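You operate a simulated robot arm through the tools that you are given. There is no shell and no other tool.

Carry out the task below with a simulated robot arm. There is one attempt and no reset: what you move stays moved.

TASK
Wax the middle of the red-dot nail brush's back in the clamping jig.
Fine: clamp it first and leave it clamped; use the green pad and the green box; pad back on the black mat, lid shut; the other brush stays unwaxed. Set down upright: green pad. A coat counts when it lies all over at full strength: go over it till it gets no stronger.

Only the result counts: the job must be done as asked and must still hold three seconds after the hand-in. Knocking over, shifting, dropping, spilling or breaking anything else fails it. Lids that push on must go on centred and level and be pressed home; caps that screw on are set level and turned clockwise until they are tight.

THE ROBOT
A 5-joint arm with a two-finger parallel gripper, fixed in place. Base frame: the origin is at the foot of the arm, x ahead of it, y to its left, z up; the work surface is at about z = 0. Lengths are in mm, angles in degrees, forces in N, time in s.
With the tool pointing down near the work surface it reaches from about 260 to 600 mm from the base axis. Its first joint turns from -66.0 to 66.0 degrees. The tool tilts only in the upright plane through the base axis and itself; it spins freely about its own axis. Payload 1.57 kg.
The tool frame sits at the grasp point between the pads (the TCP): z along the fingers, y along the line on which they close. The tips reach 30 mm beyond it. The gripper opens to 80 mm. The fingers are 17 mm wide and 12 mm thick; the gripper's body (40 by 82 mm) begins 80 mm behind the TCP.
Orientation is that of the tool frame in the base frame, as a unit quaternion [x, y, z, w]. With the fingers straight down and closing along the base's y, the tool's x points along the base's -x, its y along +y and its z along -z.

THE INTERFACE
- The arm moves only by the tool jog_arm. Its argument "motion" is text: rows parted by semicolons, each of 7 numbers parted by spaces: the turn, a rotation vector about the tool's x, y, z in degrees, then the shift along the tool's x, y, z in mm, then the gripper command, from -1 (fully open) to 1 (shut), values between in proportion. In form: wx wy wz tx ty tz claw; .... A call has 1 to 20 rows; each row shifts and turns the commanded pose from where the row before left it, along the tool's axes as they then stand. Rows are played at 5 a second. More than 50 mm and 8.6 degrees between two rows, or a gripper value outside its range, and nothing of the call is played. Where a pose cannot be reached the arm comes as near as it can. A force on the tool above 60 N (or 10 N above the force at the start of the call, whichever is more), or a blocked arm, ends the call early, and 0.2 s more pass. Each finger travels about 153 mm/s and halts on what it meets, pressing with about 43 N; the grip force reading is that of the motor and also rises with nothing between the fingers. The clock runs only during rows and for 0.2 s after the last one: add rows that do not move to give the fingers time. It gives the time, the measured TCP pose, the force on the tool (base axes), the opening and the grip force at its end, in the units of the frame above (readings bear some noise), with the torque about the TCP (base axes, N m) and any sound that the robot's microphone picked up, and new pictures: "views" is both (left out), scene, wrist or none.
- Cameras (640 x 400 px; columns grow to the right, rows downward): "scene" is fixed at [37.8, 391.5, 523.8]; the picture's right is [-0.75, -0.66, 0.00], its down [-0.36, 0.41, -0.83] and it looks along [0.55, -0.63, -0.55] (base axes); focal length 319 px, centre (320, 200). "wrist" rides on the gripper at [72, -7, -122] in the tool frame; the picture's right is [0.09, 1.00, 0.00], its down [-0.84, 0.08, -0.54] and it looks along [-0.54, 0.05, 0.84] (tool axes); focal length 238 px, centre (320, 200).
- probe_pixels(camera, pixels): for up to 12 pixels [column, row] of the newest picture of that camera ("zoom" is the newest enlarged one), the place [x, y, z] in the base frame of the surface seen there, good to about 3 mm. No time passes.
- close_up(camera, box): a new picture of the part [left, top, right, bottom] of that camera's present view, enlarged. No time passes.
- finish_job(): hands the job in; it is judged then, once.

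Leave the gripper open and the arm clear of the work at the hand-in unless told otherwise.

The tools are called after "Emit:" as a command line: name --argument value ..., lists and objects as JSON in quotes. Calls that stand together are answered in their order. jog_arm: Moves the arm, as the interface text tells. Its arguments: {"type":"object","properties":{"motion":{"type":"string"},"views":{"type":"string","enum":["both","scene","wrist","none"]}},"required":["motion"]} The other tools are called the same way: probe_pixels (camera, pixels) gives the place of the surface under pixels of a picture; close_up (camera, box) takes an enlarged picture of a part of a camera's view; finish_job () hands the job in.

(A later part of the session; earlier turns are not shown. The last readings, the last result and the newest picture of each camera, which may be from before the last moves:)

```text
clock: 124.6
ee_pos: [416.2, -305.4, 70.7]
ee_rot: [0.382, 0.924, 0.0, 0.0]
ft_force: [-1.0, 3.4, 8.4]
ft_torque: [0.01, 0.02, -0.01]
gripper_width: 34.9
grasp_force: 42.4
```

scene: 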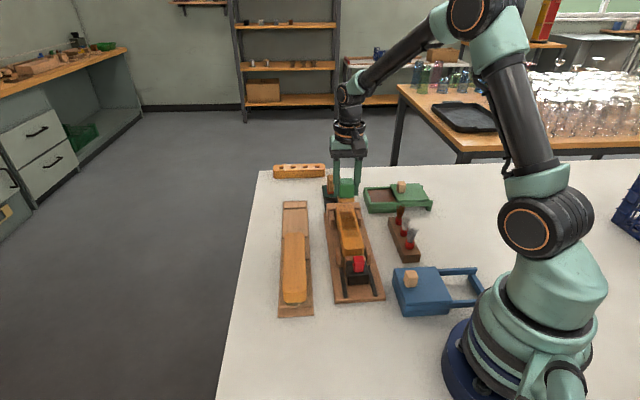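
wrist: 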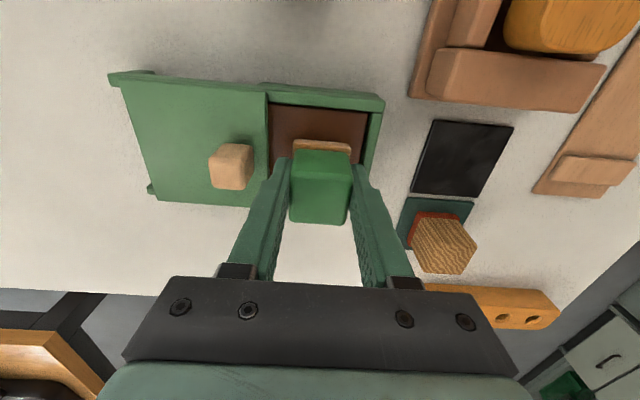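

Contact (8 N). I press slightly and rub.

Emit:
jog_arm --motion "0 0 0 0 0 0.4 1; 0 0 0 0 5 0 1; 0 0 0 0 4 0 1; 0 0 0 0 -5 0 1; 0 0 0 0 -5 0 1; 0 0 0 0 -4 0 1; 0 0 0 0 5 0 1; 0 0 0 5 0 0 1; 0 0 0 -5 0 0 1; 0 0 0 -5 0 0 1; 0 0 0 5 0 0 1; 0 0 0 0 5 0 1; 0 0 0 0 -5 0 1; 0 0 0 5 0 0 1; 0 0 0 -5 0 0 1; 0 0 0 -5 0 0 1; 0 0 0 5 0 0 1; 0 0 0 0 0 0 1" --views "none"

Emit:
jog_arm --motion "0 0 0 0 0 -15 1; 0 0 0 0 0 -25 1; 0 0 0 0 0 -25 1; 0 0 0 0 30 0 1; 0 0 0 0 30 0 1; 0 0 0 0 30 0 1; 0 0 0 0 28 0 1; 0 0 0 34 0 0 1; 0 0 0 34 0 0 1; 0 0 0 34 0 0 1; 0 0 0 34 0 0 1; 0 0 0 33.5 0 0 1; 0 0 0 0 0 0 1; 0 0 0 0 0 0 1" --views "wrist"

```text
clock: 128.4
ee_pos: [416.7, -306.5, 70.5]
ee_rot: [0.382, 0.924, -0.001, 0.002]
ft_force: [4.3, -4.2, 15.5]
ft_torque: [-0.2, -0.14, 0.03]
gripper_width: 34.9
grasp_force: 42.6
```

```text
clock: 131.4
ee_pos: [379.6, -100.3, 132.0]
ee_rot: [0.383, 0.924, -0.001, 0.001]
ft_force: [-0.7, -0.4, -0.4]
ft_torque: [0.02, -0.02, -0.02]
gripper_width: 35.0
grasp_force: 41.9
```

wrist: 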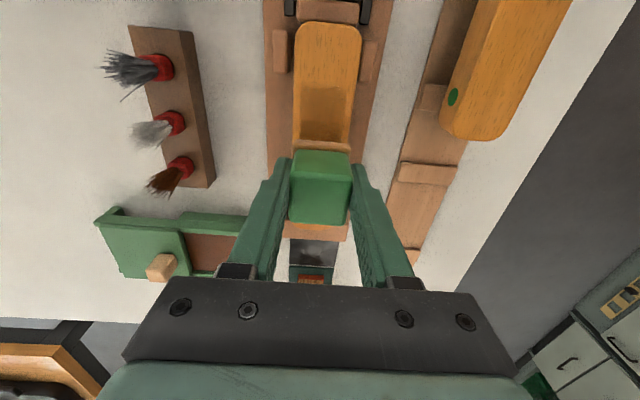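

Over the middle again (u 339.3, v 197.5). I lower to contact.

Emit:
jog_arm --motion "0 0 0 -1 -1 12 1; 0 0 0 0 0 10 1; 0 0 0 0 0 2 1; 0 0 0 0 0 0 1" --views "none"

Emit:
jog_arm --motion "0 0 0 0 0 1 1; 0 0 0 0 0 0 1" --views "none"

```text
clock: 132.4
ee_pos: [378.4, -102.7, 110.2]
ee_rot: [0.383, 0.924, 0.0, 0.001]
ft_force: [-0.2, -0.2, -0.7]
ft_torque: [0.01, 0.02, -0.04]
gripper_width: 35.0
grasp_force: 42.6
```

```text
clock: 133.0
ee_pos: [380.0, -103.7, 109.4]
ee_rot: [0.382, 0.924, 0.0, 0.0]
ft_force: [-0.4, 0.3, -1.0]
ft_torque: [-0.02, -0.01, -0.02]
gripper_width: 34.8
grasp_force: 42.0
```

Emit:
jog_arm --motion "0 0 0 0 0 1 1; 0 0 0 0 0 1 1; 0 0 0 0 0 0 1" --views "none"

```text
clock: 133.8
ee_pos: [379.0, -104.3, 107.5]
ee_rot: [0.383, 0.924, 0.001, 0.0]
ft_force: [0.3, -0.7, -0.3]
ft_torque: [-0.02, -0.03, -0.02]
gripper_width: 34.9
grasp_force: 42.3
```

Emit:
jog_arm --motion "0 0 0 0 0 1 1; 0 0 0 0 0 0 1" --views "none"

```text
clock: 134.4
ee_pos: [380.2, -103.0, 106.7]
ee_rot: [0.382, 0.924, 0.0, 0.0]
ft_force: [-0.8, -0.1, -1.0]
ft_torque: [0.03, -0.02, 0.03]
gripper_width: 35.0
grasp_force: 42.2
```

Emit:
jog_arm --motion "0 0 0 0 0 1 1; 0 0 0 0 0 0 1" --views "none"

```text
clock: 135.0
ee_pos: [379.9, -103.6, 106.0]
ee_rot: [0.382, 0.924, 0.0, 0.0]
ft_force: [-1.5, 0.8, 2.3]
ft_torque: [-0.04, -0.03, -0.03]
gripper_width: 35.1
grasp_force: 42.0
```

Light contact (2 N) at u≈341.7. I press 0.8 mm and do eight ±8 mm strokes, then lift aside and look.

Emit:
jog_arm --motion "0 0 0 7 0 0.8 1; 0 0 0 -7 0 0 1; 0 0 0 -7 0 0 1; 0 0 0 7 2 0 1; 0 0 0 8 0 0 1; 0 0 0 -8 0 0 1; 0 0 0 -7 0 0 1; 0 0 0 7 -2 0 1; 0 0 0 8 0 0 1; 0 0 0 -8 -2 0 1; 0 0 0 -7 0 0 1; 0 0 0 7 0 0 1; 0 0 0 8 0 0 1; 0 0 0 -8 2 0 1; 0 0 0 -7 0 0 1; 0 0 0 7 0 0 1; 0 0 0 8 0 0 1; 0 0 0 -8 0 0 1; 0 0 0 0 0 0 1" --views "none"

Emit:
jog_arm --motion "0 0 0 0 0 -12 1; 0 0 0 0 0 -18 1; 0 0 0 -33 0 0 1; 0 0 0 -32 0 0 1; 0 0 0 0 0 0 1"

Emit:
close_up --camera "wrist" --box '[230, 0, 430, 160]'

Emit:
close_up --camera "scene" --box '[330, 200, 374, 252]'

```text
clock: 139.0
ee_pos: [379.3, -103.0, 106.0]
ee_rot: [0.382, 0.924, 0.0, -0.002]
ft_force: [-11.8, 12.8, 39.8]
ft_torque: [0.3, 0.19, 0.07]
gripper_width: 34.9
grasp_force: 42.0
```

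```text
clock: 140.2
ee_pos: [425.5, -149.3, 134.9]
ee_rot: [0.383, 0.924, 0.0, 0.001]
ft_force: [0.1, 0.6, -0.1]
ft_torque: [0.01, 0.02, -0.02]
gripper_width: 35.1
grasp_force: 42.2
```

scene: 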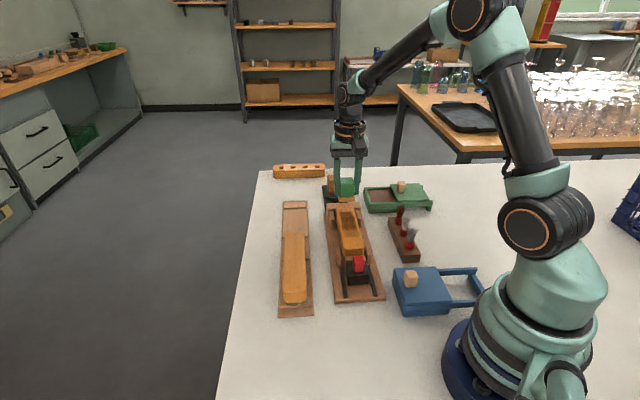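
wrist: 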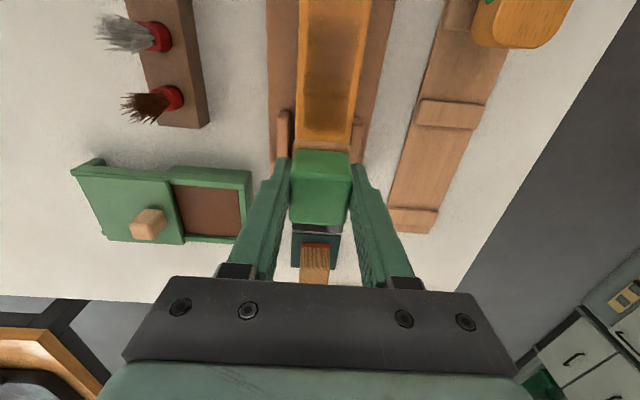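

```text
2.50 times, centred on (330, 80) of wrist
```

zoom: 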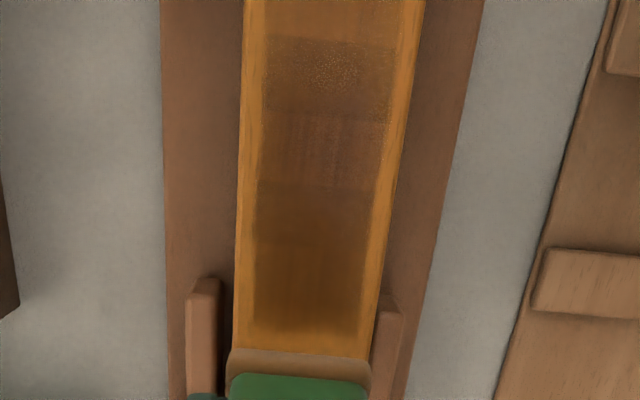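

```text
7.69 times, centred on (352, 226) of scene
```

zoom: 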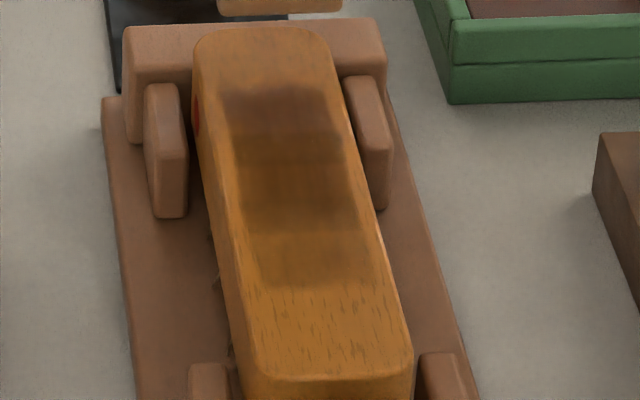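

The neighbouring patches (u≈290–316 and 365–391) belong to the middle region as well and are paler, so I'll cover u≈300–382 evenly with longer strokes. Back to the wax for more.

Emit:
jog_arm --motion "0 0 0 -35 0 0 1; 0 0 0 -35 0 0 1; 0 0 0 -32.5 0 0 1; 0 0 0 0 -30 0 1; 0 0 0 0 -30 0 1; 0 0 0 0 -30 0 1; 0 0 0 0 -28 0 1; 0 0 0 0 0 30 1; 0 0 0 0 0 28 1; 0 0 0 0 0 4 1; 0 0 0 0 0 0 1" --views "wrist"

Emit:
jog_arm --motion "0 0 0 0 0 1 1; 0 0 0 0 0 0 1" --views "none"

```text
clock: 142.6
ee_pos: [413.2, -304.4, 73.8]
ee_rot: [0.382, 0.924, 0.0, 0.0]
ft_force: [-0.3, 0.2, -0.2]
ft_torque: [0.05, 0.01, 0.0]
gripper_width: 34.9
grasp_force: 41.9
```

wrist: 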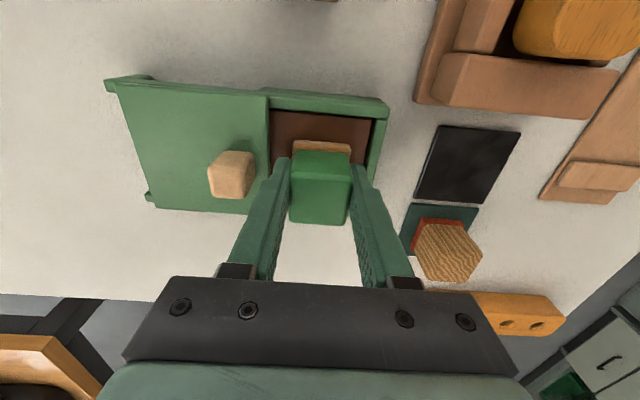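

```text
clock: 143.2
ee_pos: [414.2, -304.0, 71.9]
ee_rot: [0.382, 0.924, 0.0, 0.0]
ft_force: [-0.4, 0.3, -0.1]
ft_torque: [0.0, 0.01, 0.02]
gripper_width: 35.1
grasp_force: 41.8
```

Emit:
jog_arm --motion "0 0 0 0 0 1 1; 0 0 0 0 0 0 1" --views "none"

```text
clock: 143.8
ee_pos: [414.3, -303.0, 71.3]
ee_rot: [0.383, 0.924, 0.0, 0.001]
ft_force: [-0.1, 0.2, -0.1]
ft_torque: [0.0, -0.02, -0.01]
gripper_width: 34.8
grasp_force: 41.9
```

Emit:
jog_arm --motion "0 0 0 0 0 1 1; 0 0 0 0 0 0 1" --views "none"

```text
clock: 144.4
ee_pos: [414.6, -305.1, 70.8]
ee_rot: [0.382, 0.924, 0.0, 0.001]
ft_force: [-2.7, 2.0, 10.7]
ft_torque: [0.03, 0.08, -0.03]
gripper_width: 35.2
grasp_force: 42.5
```

Contact (11 N). I rub over the wax and lift off back to the brush.

Emit:
jog_arm --motion "0 0 0 0 5 0.2 1; 0 0 0 0 4 0 1; 0 0 0 0 -5 0 1; 0 0 0 0 -5 0 1; 0 0 0 0 -4 0 1; 0 0 0 0 5 0 1; 0 0 0 5 0 0 1; 0 0 0 -5 0 0 1; 0 0 0 -5 0 0 1; 0 0 0 5 0 0 1; 0 0 0 0 5 0 1; 0 0 0 0 -5 0 1; 0 0 0 5 0 0 1; 0 0 0 -5 0 0 1; 0 0 0 -5 0 0 1; 0 0 0 5 0 0 1; 0 0 0 0 0 0 1" --views "none"

Emit:
jog_arm --motion "0 0 0 0 0 -15 1; 0 0 0 0 0 -25 1; 0 0 0 0 0 -25 1; 0 0 0 0 30 0 1; 0 0 0 0 30 0 1; 0 0 0 0 30 0 1; 0 0 0 0 28 0 1; 0 0 0 34 0 0 1; 0 0 0 34 0 0 1; 0 0 0 34 0 0 1; 0 0 0 34 0 0 1; 0 0 0 31.5 0 0 1; 0 0 0 0 0 0 1; 0 0 0 0 0 15 1; 0 0 0 0 0 7 1; 0 0 0 0 0 0 1; 0 0 0 0 0 0 1" --views "wrist"

```text
clock: 148.0
ee_pos: [415.4, -306.6, 70.3]
ee_rot: [0.382, 0.924, 0.001, 0.002]
ft_force: [4.0, -4.9, 16.4]
ft_torque: [-0.18, -0.11, -0.01]
gripper_width: 35.1
grasp_force: 42.3
```

```text
clock: 151.6
ee_pos: [381.2, -102.7, 113.0]
ee_rot: [0.382, 0.924, -0.001, 0.0]
ft_force: [0.6, -0.6, 0.3]
ft_torque: [0.02, 0.0, -0.04]
gripper_width: 35.0
grasp_force: 42.5
```

wrist: 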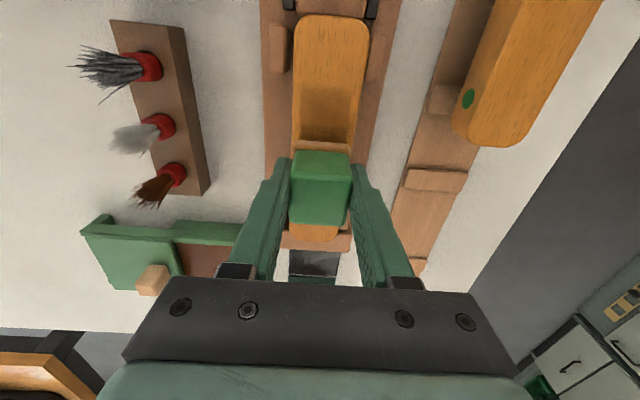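

At u≈342, v≈197, 6 mm above the back. I go to the near start (u≈319) and lower to contact.

Emit:
jog_arm --motion "0 0 0 11.5 0 0 1; 0 0 0 11.5 0 0 1; 0 0 0 0 0 3 1; 0 0 0 0 0 2 1; 0 0 0 0 0 1 1; 0 0 0 0 0 0 1" --views "none"

Emit:
jog_arm --motion "0 0 0 0 0 1 1; 0 0 0 0 0 0 1" --views "none"

```text
clock: 153.0
ee_pos: [363.2, -86.9, 106.4]
ee_rot: [0.383, 0.924, 0.001, 0.001]
ft_force: [-0.5, -0.9, -0.5]
ft_torque: [0.03, -0.01, 0.0]
gripper_width: 34.8
grasp_force: 42.5
```

```text
clock: 153.6
ee_pos: [362.8, -86.7, 105.7]
ee_rot: [0.382, 0.924, -0.001, 0.0]
ft_force: [-1.6, -1.0, 5.7]
ft_torque: [-0.09, 0.0, -0.01]
gripper_width: 34.8
grasp_force: 42.0
```

Contact (6 N) at u≈318. I press 0.4 mm more and run three full strokes of 44 mm, then three more.

Emit:
jog_arm --motion "0 0 0 0 0 0.4 1; 0 0 0 -7.3 0 0 1; 0 0 0 -7.3 0 0 1; 0 0 0 -7.3 0 0 1; 0 0 0 -7.3 0 0 1; 0 0 0 -7.3 0 0 1; 0 0 0 -7.3 0 0 1; 0 0 0 7.3 2 0 1; 0 0 0 7.3 0 0 1; 0 0 0 7.3 0 0 1; 0 0 0 7.3 0 0 1; 0 0 0 7.3 0 0 1; 0 0 0 7.3 0 0 1; 0 0 0 -7.3 -2 0 1; 0 0 0 -7.3 0 0 1; 0 0 0 -7.3 0 0 1; 0 0 0 -7.3 0 0 1; 0 0 0 -7.3 0 0 1; 0 0 0 -7.3 0 0 1; 0 0 0 0 0 0 1" --views "none"

Emit:
jog_arm --motion "0 0 0 7.3 -1 0 1; 0 0 0 7.3 0 0 1; 0 0 0 7.3 0 0 1; 0 0 0 7.3 0 0 1; 0 0 0 7.3 0 0 1; 0 0 0 7.3 0 0 1; 0 0 0 -7.3 1 0 1; 0 0 0 -7.3 0 0 1; 0 0 0 -7.3 0 0 1; 0 0 0 -7.3 0 0 1; 0 0 0 -7.3 0 0 1; 0 0 0 -7.3 0 0 1; 0 0 0 7.3 0 0 1; 0 0 0 7.3 0 0 1; 0 0 0 7.3 0 0 1; 0 0 0 7.3 0 0 1; 0 0 0 7.3 0 0 1; 0 0 0 7.3 0 0 1; 0 0 0 0 0 0 1" --views "none"

Emit:
jog_arm --motion "0 0 0 0 0 -12 1; 0 0 0 0 0 -18 1; 0 0 0 -33 0 0 1; 0 0 0 -33 0 0 1; 0 0 0 -22 0 0 1; 0 0 0 0 0 0 1"

Emit:
close_up --camera "wrist" --box '[230, 0, 430, 160]'

Emit:
close_up --camera "scene" --box '[330, 200, 374, 252]'

```text
clock: 157.8
ee_pos: [393.1, -118.3, 105.1]
ee_rot: [0.382, 0.924, 0.0, -0.001]
ft_force: [-8.4, 9.3, 35.1]
ft_torque: [0.28, 0.25, 0.02]
gripper_width: 35.0
grasp_force: 42.3
```

```text
clock: 161.8
ee_pos: [362.6, -86.9, 104.9]
ee_rot: [0.383, 0.924, 0.001, 0.0]
ft_force: [3.0, -1.7, 10.0]
ft_torque: [-0.15, -0.17, 0.0]
gripper_width: 34.9
grasp_force: 42.4
```

```text
clock: 163.2
ee_pos: [426.3, -149.5, 134.7]
ee_rot: [0.382, 0.924, 0.001, 0.0]
ft_force: [0.8, 0.0, -1.1]
ft_torque: [-0.02, 0.02, -0.01]
gripper_width: 35.0
grasp_force: 42.4
```

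scene: 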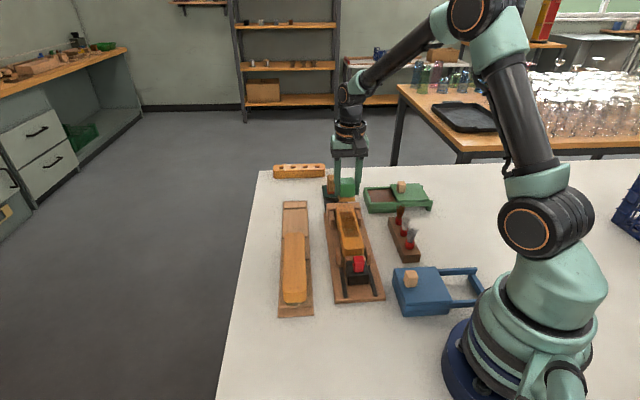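
wrist: 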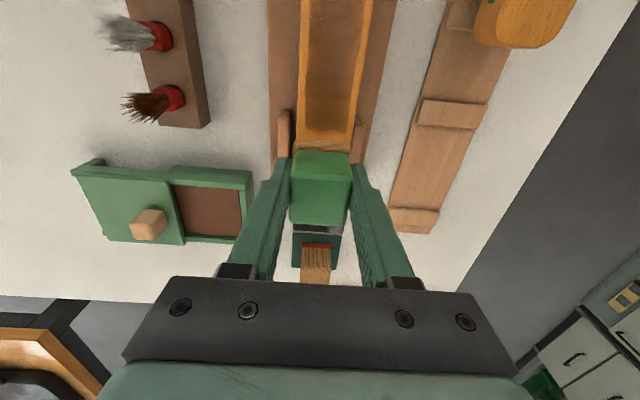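

```text
2.50 times, centred on (330, 80) of wrist
```

zoom: 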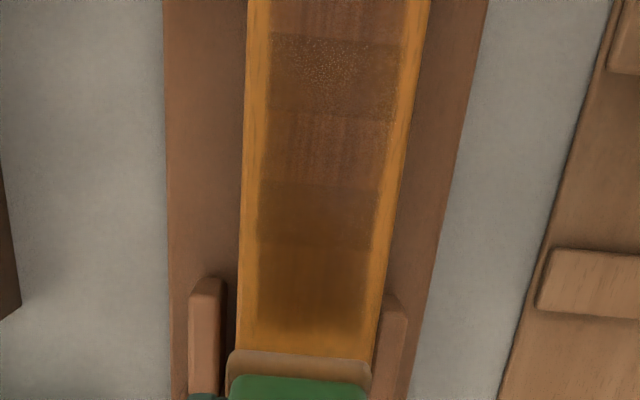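

```text
7.69 times, centred on (352, 226) of scene
```

zoom: 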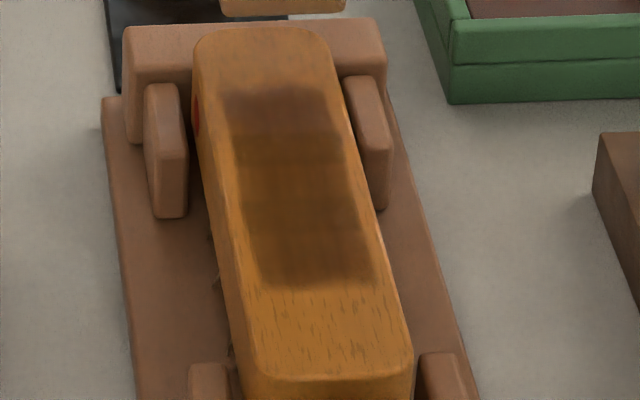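

The near patch has caught up; the coat looks almost even over u≈290–392. I do another full charge-and-rub cycle to see whether it still deepens.

Emit:
jog_arm --motion "0 0 0 -35 0 0 1; 0 0 0 -35 0 0 1; 0 0 0 -32.5 0 0 1; 0 0 0 0 -30 0 1; 0 0 0 0 -30 0 1; 0 0 0 0 -30 0 1; 0 0 0 0 -27.5 0 1; 0 0 0 0 0 30 1; 0 0 0 0 0 28 1; 0 0 0 0 0 4 1; 0 0 0 0 0 0 1" --views "wrist"

Emit:
jog_arm --motion "0 0 0 0 0 1 1; 0 0 0 0 0 1 1; 0 0 0 0 0 0 1" --views "none"

```text
clock: 165.6
ee_pos: [414.5, -303.8, 73.1]
ee_rot: [0.383, 0.924, 0.001, 0.0]
ft_force: [-0.7, -0.4, -0.7]
ft_torque: [-0.01, 0.0, 0.01]
gripper_width: 34.9
grasp_force: 42.3
```

wrist: 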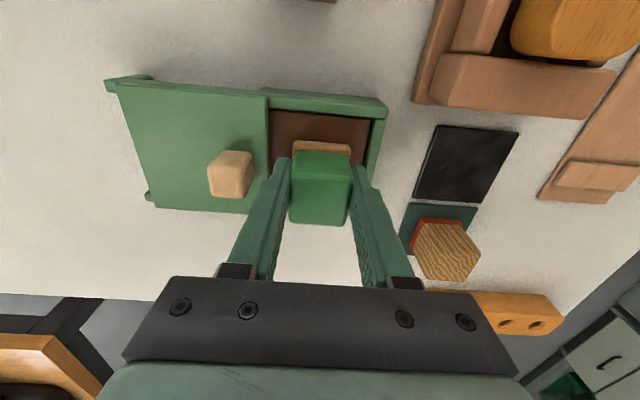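

```text
clock: 166.4
ee_pos: [414.8, -304.2, 71.9]
ee_rot: [0.382, 0.924, 0.0, 0.0]
ft_force: [0.2, 0.5, 0.0]
ft_torque: [0.03, -0.01, 0.02]
gripper_width: 35.0
grasp_force: 41.7
```

Emit:
jog_arm --motion "0 0 0 0 0 1 1; 0 0 0 0 0 0 1" --views "none"

```text
clock: 167.0
ee_pos: [414.6, -304.4, 70.2]
ee_rot: [0.383, 0.924, 0.0, 0.0]
ft_force: [-2.0, 0.3, 6.3]
ft_torque: [-0.07, 0.1, -0.01]
gripper_width: 34.8
grasp_force: 42.1
```

Contact (6 N). I press 0.4 mm and rub, then carry back to the brush.

Emit:
jog_arm --motion "0 0 0 0 5 0.4 1; 0 0 0 0 4 0 1; 0 0 0 0 -5 0 1; 0 0 0 0 -5 0 1; 0 0 0 0 -4 0 1; 0 0 0 0 5 0 1; 0 0 0 5 0 0 1; 0 0 0 -5 0 0 1; 0 0 0 -5 0 0 1; 0 0 0 5 0 0 1; 0 0 0 0 5 0 1; 0 0 0 0 -5 0 1; 0 0 0 5 0 0 1; 0 0 0 -5 0 0 1; 0 0 0 -5 0 0 1; 0 0 0 5 0 0 1; 0 0 0 0 0 0 1" --views "none"

Emit:
jog_arm --motion "0 0 0 0 0 -15 1; 0 0 0 0 0 -25 1; 0 0 0 0 0 -25 1; 0 0 0 0 30 0 1; 0 0 0 0 30 0 1; 0 0 0 0 30 0 1; 0 0 0 0 27.5 0 1; 0 0 0 34 0 0 1; 0 0 0 34 0 0 1; 0 0 0 34 0 0 1; 0 0 0 34 0 0 1; 0 0 0 34 0 0 1; 0 0 0 20.5 0 0 1; 0 0 0 0 0 15 1; 0 0 0 0 0 10 1; 0 0 0 0 0 0 1; 0 0 0 0 0 0 1" --views "wrist"

```text
clock: 170.6
ee_pos: [415.8, -306.1, 71.1]
ee_rot: [0.383, 0.924, -0.001, 0.002]
ft_force: [3.6, -6.3, 16.4]
ft_torque: [-0.2, -0.03, -0.02]
gripper_width: 34.8
grasp_force: 42.4
```

```text
clock: 174.2
ee_pos: [364.7, -86.4, 111.0]
ee_rot: [0.383, 0.924, 0.0, 0.0]
ft_force: [-0.3, 0.3, -0.1]
ft_torque: [0.0, -0.02, 0.01]
gripper_width: 34.9
grasp_force: 42.4
```

wrist: 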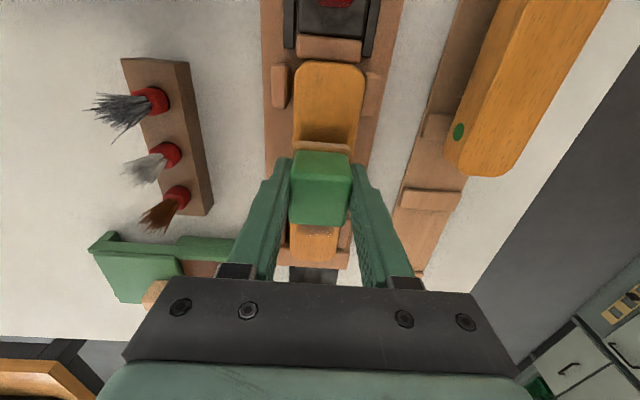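

At the near start (u≈319). I lower to contact.

Emit:
jog_arm --motion "0 0 0 0 0 3 1; 0 0 0 0 0 1 1; 0 0 0 0 0 0 1" --views "none"

Emit:
jog_arm --motion "0 0 0 0 0 1 1; 0 0 0 0 0 0 1" --views "none"

```text
clock: 175.0
ee_pos: [361.9, -86.8, 105.3]
ee_rot: [0.382, 0.924, 0.0, -0.001]
ft_force: [0.4, 0.6, -0.4]
ft_torque: [0.0, 0.04, 0.0]
gripper_width: 35.1
grasp_force: 42.1
```

```text
clock: 175.6
ee_pos: [362.2, -86.7, 105.6]
ee_rot: [0.382, 0.924, 0.0, 0.0]
ft_force: [-6.5, -0.7, 16.5]
ft_torque: [-0.08, 0.19, -0.04]
gripper_width: 34.9
grasp_force: 42.2
```

Contact (16 N). Six full strokes, then I lift aside and look.

Emit:
jog_arm --motion "0 0 0 0 1 -0.2 1; 0 0 0 -7.3 0 0 1; 0 0 0 -7.3 0 0 1; 0 0 0 -7.3 0 0 1; 0 0 0 -7.3 0 0 1; 0 0 0 -7.3 0 0 1; 0 0 0 -7.3 0 0 1; 0 0 0 7.3 1 0 1; 0 0 0 7.3 0 0 1; 0 0 0 7.3 0 0 1; 0 0 0 7.3 0 0 1; 0 0 0 7.3 0 0 1; 0 0 0 7.3 0 0 1; 0 0 0 -7.3 -3 0 1; 0 0 0 -7.3 0 0 1; 0 0 0 -7.3 0 0 1; 0 0 0 -7.3 0 0 1; 0 0 0 -7.3 0 0 1; 0 0 0 -7.3 0 0 1; 0 0 0 0 0 0 1" --views "none"

Emit:
jog_arm --motion "0 0 0 7.3 -1 0 1; 0 0 0 7.3 0 0 1; 0 0 0 7.3 0 0 1; 0 0 0 7.3 0 0 1; 0 0 0 7.3 0 0 1; 0 0 0 7.3 0 0 1; 0 0 0 -7.3 2 0 1; 0 0 0 -7.3 0 0 1; 0 0 0 -7.3 0 0 1; 0 0 0 -7.3 0 0 1; 0 0 0 -7.3 0 0 1; 0 0 0 -7.3 0 0 1; 0 0 0 7.3 0 0 1; 0 0 0 7.3 0 0 1; 0 0 0 7.3 0 0 1; 0 0 0 7.3 0 0 1; 0 0 0 7.3 0 0 1; 0 0 0 7.3 0 0 1; 0 0 0 0 0 0 1" --views "none"

Emit:
jog_arm --motion "0 0 0 0 0 -12 1; 0 0 0 0 0 -18 1; 0 0 0 -33 0 0 1; 0 0 0 -33 0 0 1; 0 0 0 -22 0 0 1; 0 0 0 0 0 0 1"

Emit:
close_up --camera "wrist" --box '[230, 0, 430, 160]'

Emit:
close_up --camera "scene" --box '[330, 200, 374, 252]'

```text
clock: 179.8
ee_pos: [393.8, -119.3, 105.6]
ee_rot: [0.383, 0.924, 0.001, 0.0]
ft_force: [-9.2, 7.8, 32.7]
ft_torque: [0.19, 0.21, 0.0]
gripper_width: 34.8
grasp_force: 42.1
```

```text
clock: 183.8
ee_pos: [362.8, -87.0, 105.3]
ee_rot: [0.383, 0.924, 0.0, 0.0]
ft_force: [3.7, -2.0, 10.7]
ft_torque: [-0.11, -0.14, -0.01]
gripper_width: 34.8
grasp_force: 41.4
```

```text
clock: 185.2
ee_pos: [425.2, -148.6, 134.3]
ee_rot: [0.382, 0.924, 0.0, 0.0]
ft_force: [1.3, -0.1, -0.4]
ft_torque: [0.02, 0.02, -0.02]
gripper_width: 35.0
grasp_force: 42.2
```

scene: 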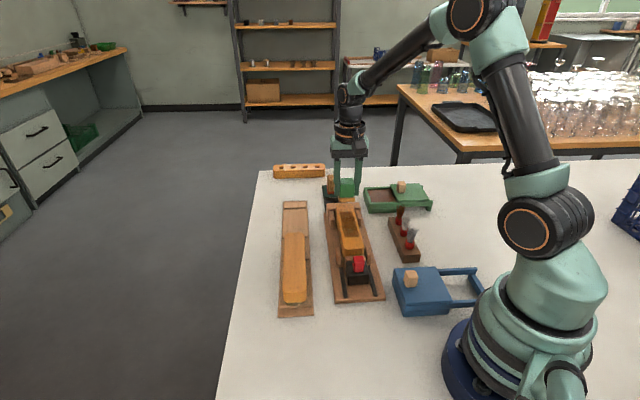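
wrist: 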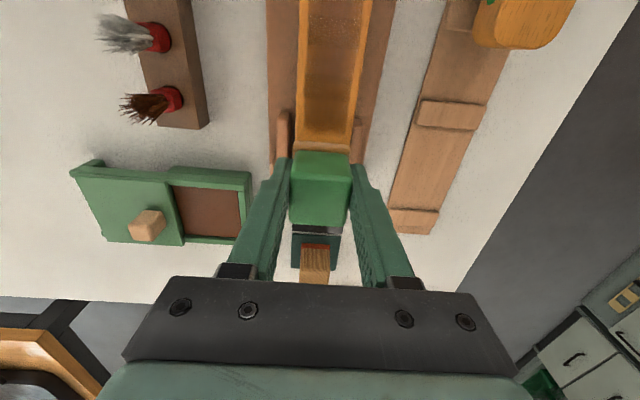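

```text
2.50 times, centred on (330, 80) of wrist
```

zoom: 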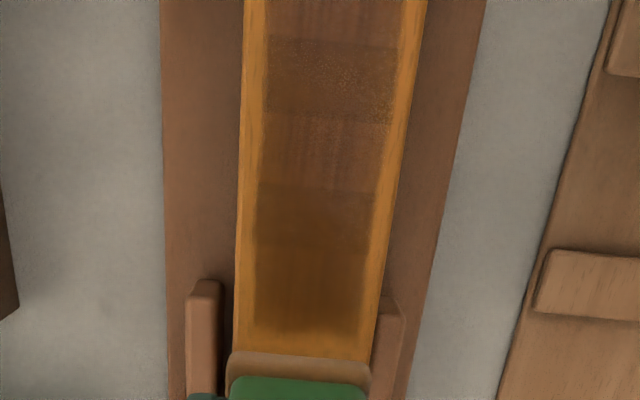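

```text
7.69 times, centred on (352, 226) of scene
```

zoom: 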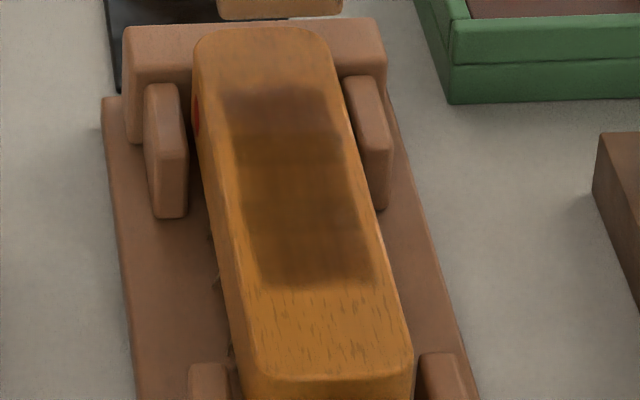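

It is more even and slightly deeper. One more charge-and-rub cycle to make sure it is saturated.

Emit:
jog_arm --motion "0 0 0 -35 0 0 1; 0 0 0 -35 0 0 1; 0 0 0 -34 0 0 1; 0 0 0 0 -30 0 1; 0 0 0 0 -30 0 1; 0 0 0 0 -30 0 1; 0 0 0 0 -28 0 1; 0 0 0 0 0 30 1; 0 0 0 0 0 28 1; 0 0 0 0 0 4 1; 0 0 0 0 0 1 1; 0 0 0 0 0 0 1" --views "wrist"

Emit:
jog_arm --motion "0 0 0 0 0 1 1; 0 0 0 0 0 0 1" --views "none"

```text
clock: 187.8
ee_pos: [416.3, -304.2, 70.5]
ee_rot: [0.383, 0.924, 0.0, 0.0]
ft_force: [-0.4, 0.4, -0.5]
ft_torque: [-0.01, -0.01, 0.02]
gripper_width: 35.2
grasp_force: 42.0
```

wrist: 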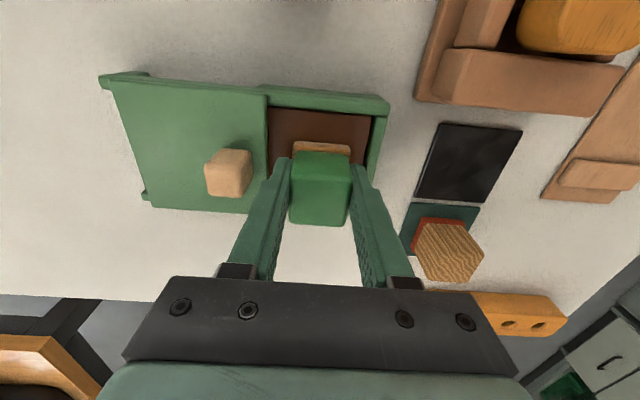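

```text
clock: 188.4
ee_pos: [416.1, -305.8, 71.1]
ee_rot: [0.383, 0.924, 0.0, 0.0]
ft_force: [-0.5, 2.6, 6.0]
ft_torque: [0.07, 0.02, 0.02]
gripper_width: 35.0
grasp_force: 42.2
```

Contact (6 N). Rub on the wax and return to the near start over the brush.

Emit:
jog_arm --motion "0 0 0 0 5 0.4 1; 0 0 0 0 4 0 1; 0 0 0 0 -5 0 1; 0 0 0 0 -5 0 1; 0 0 0 0 -4 0 1; 0 0 0 0 5 0 1; 0 0 0 5 0 0 1; 0 0 0 -5 0 0 1; 0 0 0 -5 0 0 1; 0 0 0 5 0 0 1; 0 0 0 0 5 0 1; 0 0 0 0 -5 0 1; 0 0 0 5 0 0 1; 0 0 0 -5 0 0 1; 0 0 0 -5 0 0 1; 0 0 0 5 0 0 1; 0 0 0 0 0 0 1" --views "none"

Emit:
jog_arm --motion "0 0 0 0 0 -15 1; 0 0 0 0 0 -25 1; 0 0 0 0 0 -25 1; 0 0 0 0 30 0 1; 0 0 0 0 30 0 1; 0 0 0 0 30 0 1; 0 0 0 0 28 0 1; 0 0 0 34 0 0 1; 0 0 0 34 0 0 1; 0 0 0 34 0 0 1; 0 0 0 34 0 0 1; 0 0 0 34 0 0 1; 0 0 0 21.5 0 0 1; 0 0 0 0 0 15 1; 0 0 0 0 0 10 1; 0 0 0 0 0 2 1; 0 0 0 0 0 0 1; 0 0 0 0 0 0 1" --views "wrist"

```text
clock: 192.0
ee_pos: [415.9, -306.3, 70.7]
ee_rot: [0.383, 0.924, -0.001, 0.001]
ft_force: [2.3, -1.6, 9.7]
ft_torque: [-0.12, -0.05, -0.01]
gripper_width: 35.0
grasp_force: 42.4
```

```text
clock: 195.8
ee_pos: [363.1, -86.0, 108.8]
ee_rot: [0.383, 0.924, 0.0, 0.001]
ft_force: [-0.6, 0.2, 0.3]
ft_torque: [-0.01, -0.01, 0.0]
gripper_width: 35.1
grasp_force: 41.9
```

wrist: 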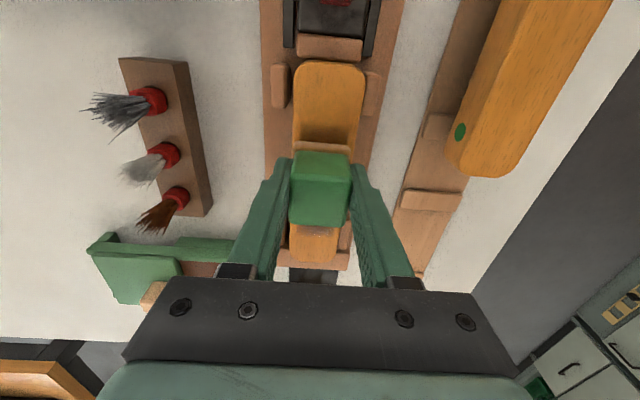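

Emit:
jog_arm --motion "0 0 0 0 0 1 1; 0 0 0 0 0 1 1; 0 0 0 0 0 0 1" --views "none"

Emit:
jog_arm --motion "0 0 0 0 0 1 1; 0 0 0 0 0 0 1" --views "none"

```text
clock: 196.6
ee_pos: [364.2, -86.4, 106.4]
ee_rot: [0.382, 0.924, 0.0, 0.0]
ft_force: [0.8, -0.5, 0.0]
ft_torque: [-0.01, -0.01, -0.03]
gripper_width: 35.0
grasp_force: 42.0
```

```text
clock: 197.2
ee_pos: [364.1, -86.6, 105.7]
ee_rot: [0.382, 0.924, 0.0, 0.0]
ft_force: [0.1, -0.7, 0.5]
ft_torque: [-0.03, -0.04, 0.02]
gripper_width: 34.7
grasp_force: 42.3
```

Emit:
jog_arm --motion "0 0 0 0 0 0.8 1; 0 0 0 0 0 0 1" --views "none"

```text
clock: 197.8
ee_pos: [364.7, -86.6, 105.7]
ee_rot: [0.383, 0.924, 0.0, 0.001]
ft_force: [-1.9, 2.9, 12.2]
ft_torque: [0.11, 0.08, -0.01]
gripper_width: 35.0
grasp_force: 42.8
```

Contact (12 N). Six full strokes, then look.

Emit:
jog_arm --motion "0 0 0 0 1 0 1; 0 0 0 -7.3 0 0 1; 0 0 0 -7.3 0 0 1; 0 0 0 -7.3 0 0 1; 0 0 0 -7.3 0 0 1; 0 0 0 -7.3 0 0 1; 0 0 0 -7.3 0 0 1; 0 0 0 7.3 1 0 1; 0 0 0 7.3 0 0 1; 0 0 0 7.3 0 0 1; 0 0 0 7.3 0 0 1; 0 0 0 7.3 0 0 1; 0 0 0 7.3 0 0 1; 0 0 0 -7.3 -3 0 1; 0 0 0 -7.3 0 0 1; 0 0 0 -7.3 0 0 1; 0 0 0 -7.3 0 0 1; 0 0 0 -7.3 0 0 1; 0 0 0 -7.3 0 0 1; 0 0 0 0 0 0 1" --views "none"

Emit:
jog_arm --motion "0 0 0 7.3 -1 0 1; 0 0 0 7.3 0 0 1; 0 0 0 7.3 0 0 1; 0 0 0 7.3 0 0 1; 0 0 0 7.3 0 0 1; 0 0 0 7.3 0 0 1; 0 0 0 -7.3 2 0 1; 0 0 0 -7.3 0 0 1; 0 0 0 -7.3 0 0 1; 0 0 0 -7.3 0 0 1; 0 0 0 -7.3 0 0 1; 0 0 0 -7.3 0 0 1; 0 0 0 7.3 0 0 1; 0 0 0 7.3 0 0 1; 0 0 0 7.3 0 0 1; 0 0 0 7.3 0 0 1; 0 0 0 7.3 0 0 1; 0 0 0 7.3 0 0 1; 0 0 0 0 0 0 1" --views "none"

Emit:
jog_arm --motion "0 0 0 0 0 -12 1; 0 0 0 0 0 -18 1; 0 0 0 -33 0 0 1; 0 0 0 -33 0 0 1; 0 0 0 -22 0 0 1; 0 0 0 0 0 0 1"

Emit:
close_up --camera "wrist" --box '[230, 0, 430, 160]'

Emit:
close_up --camera "scene" --box '[330, 200, 374, 252]'

```text
clock: 202.0
ee_pos: [393.9, -118.4, 103.8]
ee_rot: [0.382, 0.924, 0.0, -0.001]
ft_force: [-7.5, 6.8, 22.3]
ft_torque: [0.15, 0.16, 0.01]
gripper_width: 35.0
grasp_force: 41.8
```

```text
clock: 206.0
ee_pos: [365.7, -87.4, 105.5]
ee_rot: [0.382, 0.924, 0.001, 0.003]
ft_force: [7.0, -6.9, 26.6]
ft_torque: [-0.28, -0.11, 0.04]
gripper_width: 35.1
grasp_force: 42.1
```

```text
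clock: 207.4
ee_pos: [426.1, -147.4, 134.8]
ee_rot: [0.382, 0.924, 0.0, -0.001]
ft_force: [-0.2, 0.6, -1.2]
ft_torque: [-0.02, 0.0, -0.02]
gripper_width: 35.0
grasp_force: 42.4
```

scene: 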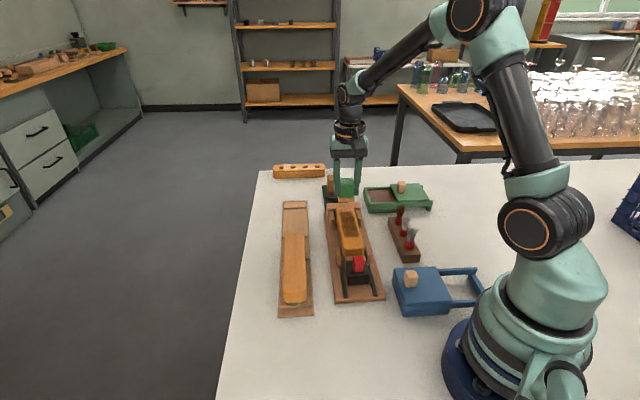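
wrist: 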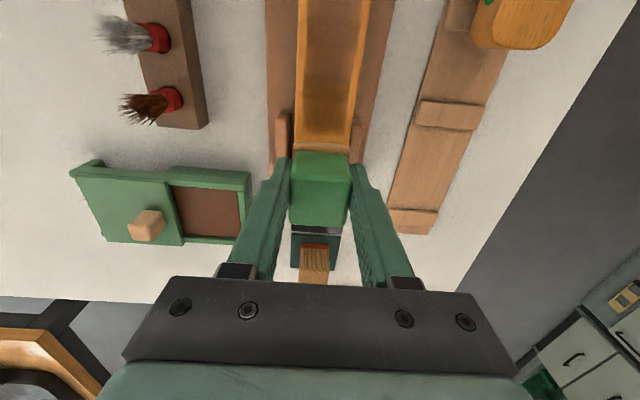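

```text
2.50 times, centred on (330, 80) of wrist
```

zoom: 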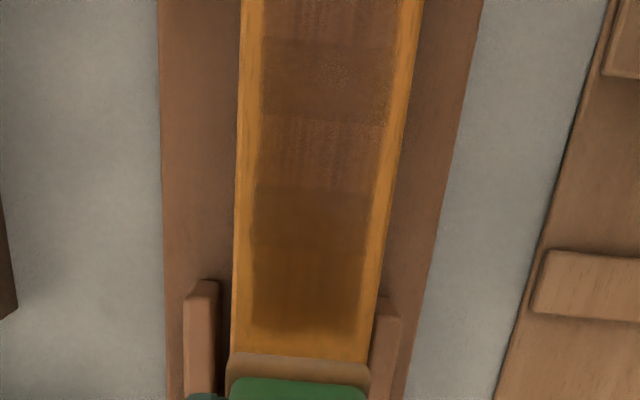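

```text
7.69 times, centred on (352, 226) of scene
```

zoom: 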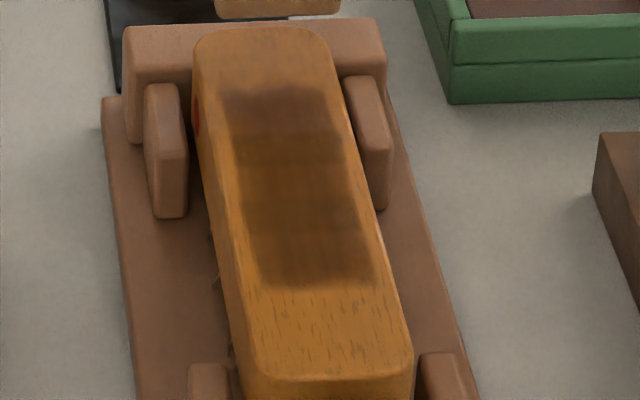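

No further change compared with the last cycle: the coat is even and saturated. Now I return the pad: over the black mat's centre (u≈512, v≈205).

Emit:
jog_arm --motion "0 0 0 -35.5 2.5 0 1; 0 0 0 -35.5 2.5 0 1; 0 0 0 -35.5 2.5 0 1; 0 0 0 0 0 0 1; 0 0 0 0 0 30 1; 0 0 0 0 0 30 1; 0 0 0 0 0 15 1; 0 0 0 0 0 0 1"

Emit:
close_up --camera "wrist" --box '[220, 70, 420, 250]'

```text
clock: 209.2
ee_pos: [504.8, -219.9, 58.4]
ee_rot: [0.382, 0.924, 0.0, 0.0]
ft_force: [-0.4, 0.5, 0.1]
ft_torque: [0.03, -0.01, -0.02]
gripper_width: 35.2
grasp_force: 42.2
```

scene: 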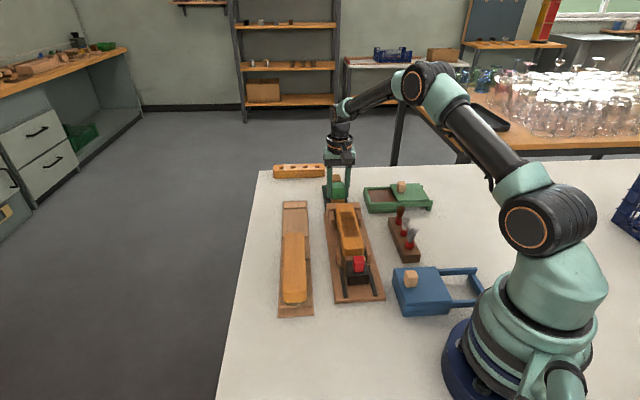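
wrist: 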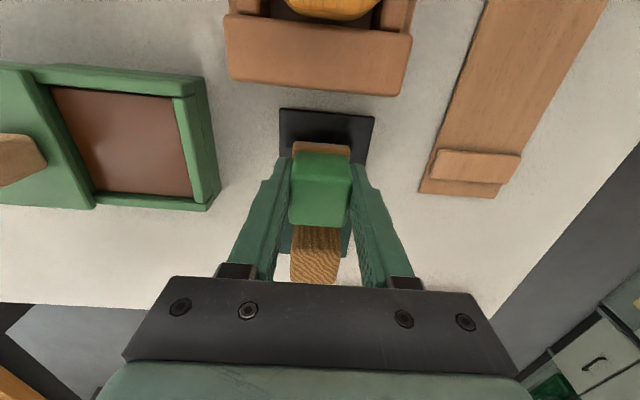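

```text
2.22 times, centred on (320, 160) of wrist
```

zoom: 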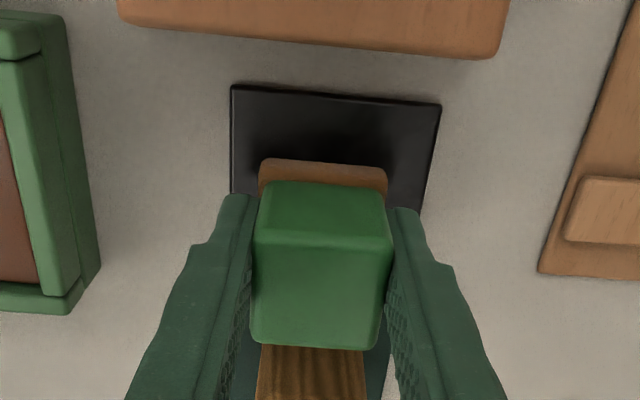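

I shift 3.5 mm to the mat's centre and lower slowly to contact.

Emit:
jog_arm --motion "0 0 0 0 3.5 0 1; 0 0 0 0 0 5 1; 0 0 0 0 0 4 1; 0 0 0 0 0 2 1; 0 0 0 0 0 0 1" --views "none"

Emit:
jog_arm --motion "0 0 0 0 0 1 1; 0 0 0 0 0 0 1" --views "none"

```text
clock: 210.4
ee_pos: [508.0, -217.0, 48.6]
ee_rot: [0.383, 0.924, 0.001, 0.0]
ft_force: [-0.4, -0.2, 0.0]
ft_torque: [-0.01, -0.04, -0.01]
gripper_width: 34.9
grasp_force: 42.1
```

```text
clock: 211.0
ee_pos: [508.0, -216.6, 47.5]
ee_rot: [0.383, 0.924, 0.0, 0.0]
ft_force: [0.0, -0.3, 0.1]
ft_torque: [0.02, -0.05, 0.0]
gripper_width: 35.0
grasp_force: 42.3
```

Emit:
jog_arm --motion "0 0 0 0 0 1 1; 0 0 0 0 0 0 1" --views "none"

```text
clock: 211.6
ee_pos: [508.3, -216.3, 45.4]
ee_rot: [0.383, 0.924, 0.0, 0.0]
ft_force: [0.0, 0.7, -0.2]
ft_torque: [-0.01, -0.01, -0.01]
gripper_width: 34.9
grasp_force: 42.3
```

Emit:
jog_arm --motion "0 0 0 0 0 1 1; 0 0 0 0 0 0 1" --views "none"

```text
clock: 212.2
ee_pos: [509.1, -216.7, 46.6]
ee_rot: [0.383, 0.924, 0.0, -0.001]
ft_force: [-2.7, 0.9, 5.5]
ft_torque: [-0.06, 0.09, 0.0]
gripper_width: 34.8
grasp_force: 42.9
```

The pad stands on the mat (5.5 N). I open the fingers and rise straight up.

Emit:
jog_arm --motion "0 0 0 0 0 0 0.4; 0 0 0 0 0 0 0; 0 0 0 0 0 0 -0.6; 0 0 0 0 0 0 -1; 0 0 0 0 0 -20 -1; 0 0 0 0 0 -30 -1; 0 0 0 0 0 -40 -1; 0 0 0 20 0 -20 -1; 0 0 0 0 0 0 -1"

Emit:
close_up --camera "wrist" --box '[220, 80, 420, 260]'

Emit:
close_up --camera "scene" --box '[310, 160, 440, 230]'

```text
clock: 214.2
ee_pos: [493.9, -200.7, 156.6]
ee_rot: [0.383, 0.924, 0.001, 0.0]
ft_force: [-1.0, -0.2, -0.2]
ft_torque: [-0.02, 0.01, 0.01]
gripper_width: 80.0
grasp_force: 0.1
```

scene: 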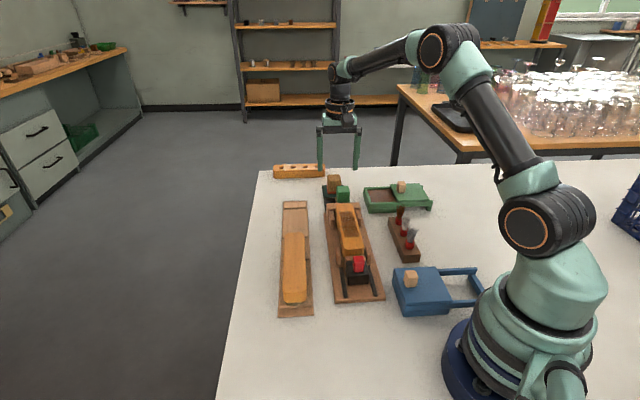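
wrist: 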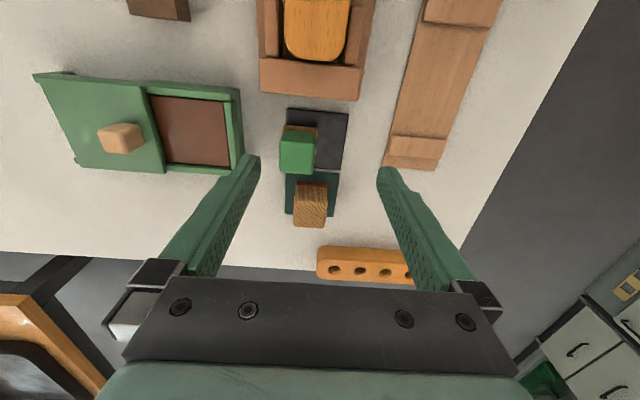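

```text
2.22 times, centred on (320, 170) of wrist
```

zoom: 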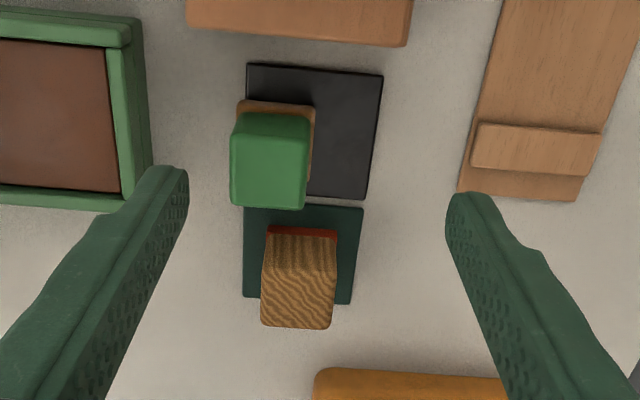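

```text
4.92 times, centred on (375, 195) of scene
```

zoom: 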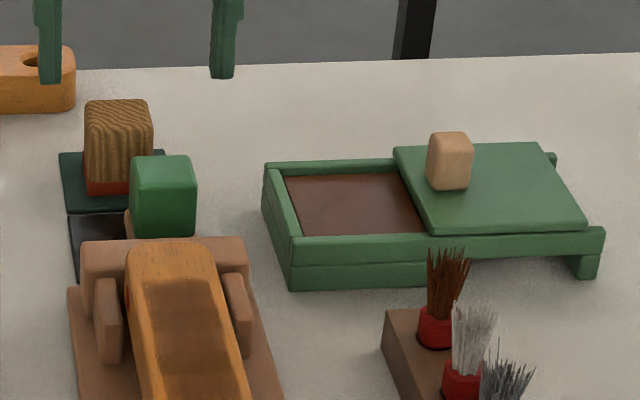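

The pad was dragged ~15 mm to the left during release and now overhangs the mat's left edge. It is upright; I probe it to re-grip and re-centre it.

Emit:
close_up --camera "wrist" --box '[250, 90, 380, 220]'

Emit:
probe_pixels --camera "wrist" --pixels '[[283, 135], [312, 136], [282, 168], [311, 170], [297, 150], [286, 128], [316, 130], [318, 150], [291, 110], [346, 115], [340, 168], [288, 175]]'

```text
3.08 times, centred on (315, 155) of wrist
```

zoom: 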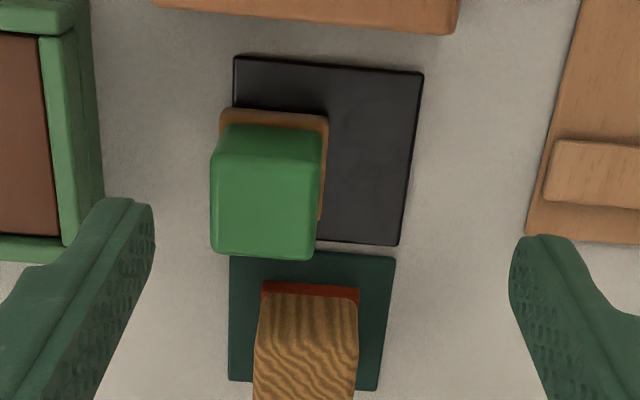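

```text
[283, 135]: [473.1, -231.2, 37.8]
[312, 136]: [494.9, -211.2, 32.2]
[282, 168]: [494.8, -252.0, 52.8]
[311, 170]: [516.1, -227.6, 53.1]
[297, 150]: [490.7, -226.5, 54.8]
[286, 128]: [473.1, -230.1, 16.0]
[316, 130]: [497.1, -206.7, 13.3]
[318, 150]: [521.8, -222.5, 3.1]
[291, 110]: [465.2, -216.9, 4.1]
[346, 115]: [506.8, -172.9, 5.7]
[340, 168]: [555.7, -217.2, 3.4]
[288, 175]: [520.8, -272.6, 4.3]
```

The pad's centre is now u≈512.5, v≈187.5 (upright, base about 2–3 mm over the mat edge). Rather than gripping again, I'll push it gently back: straddle it with the fingers at 60 mm opening, left finger on its left side, low down.

Emit:
jog_arm --motion "0 0 0 -21.3 -13.3 0 -0.5; 0 0 0 0 0 0 -0.5; 0 0 0 0 0 35 -0.5; 0 0 0 0 0 30 -0.5; 0 0 0 0 0 0 -0.5"

Emit:
close_up --camera "wrist" --box '[220, 80, 420, 260]'

```text
clock: 215.4
ee_pos: [502.2, -226.0, 91.3]
ee_rot: [0.382, 0.924, 0.001, 0.001]
ft_force: [0.5, -0.2, 0.1]
ft_torque: [-0.02, 0.02, 0.0]
gripper_width: 59.9
grasp_force: 0.1
```

scene: 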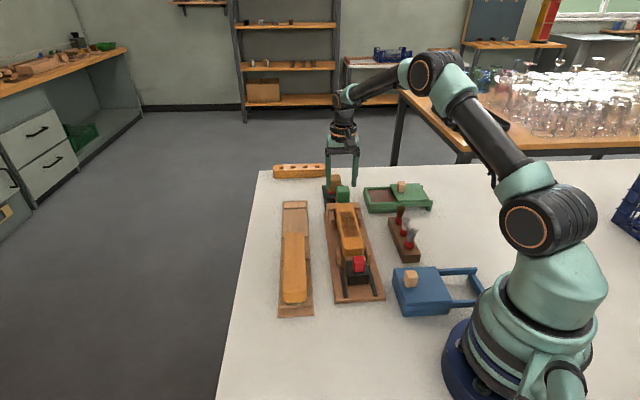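
wrist: 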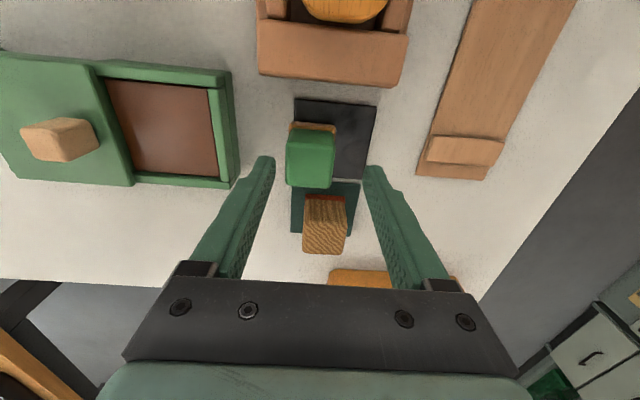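

```text
2.22 times, centred on (320, 170) of wrist
```

zoom: 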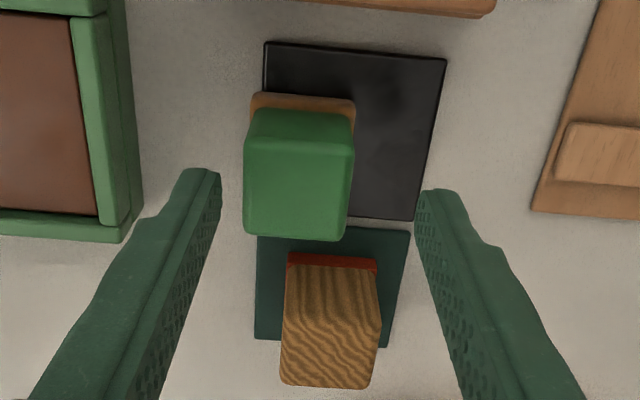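

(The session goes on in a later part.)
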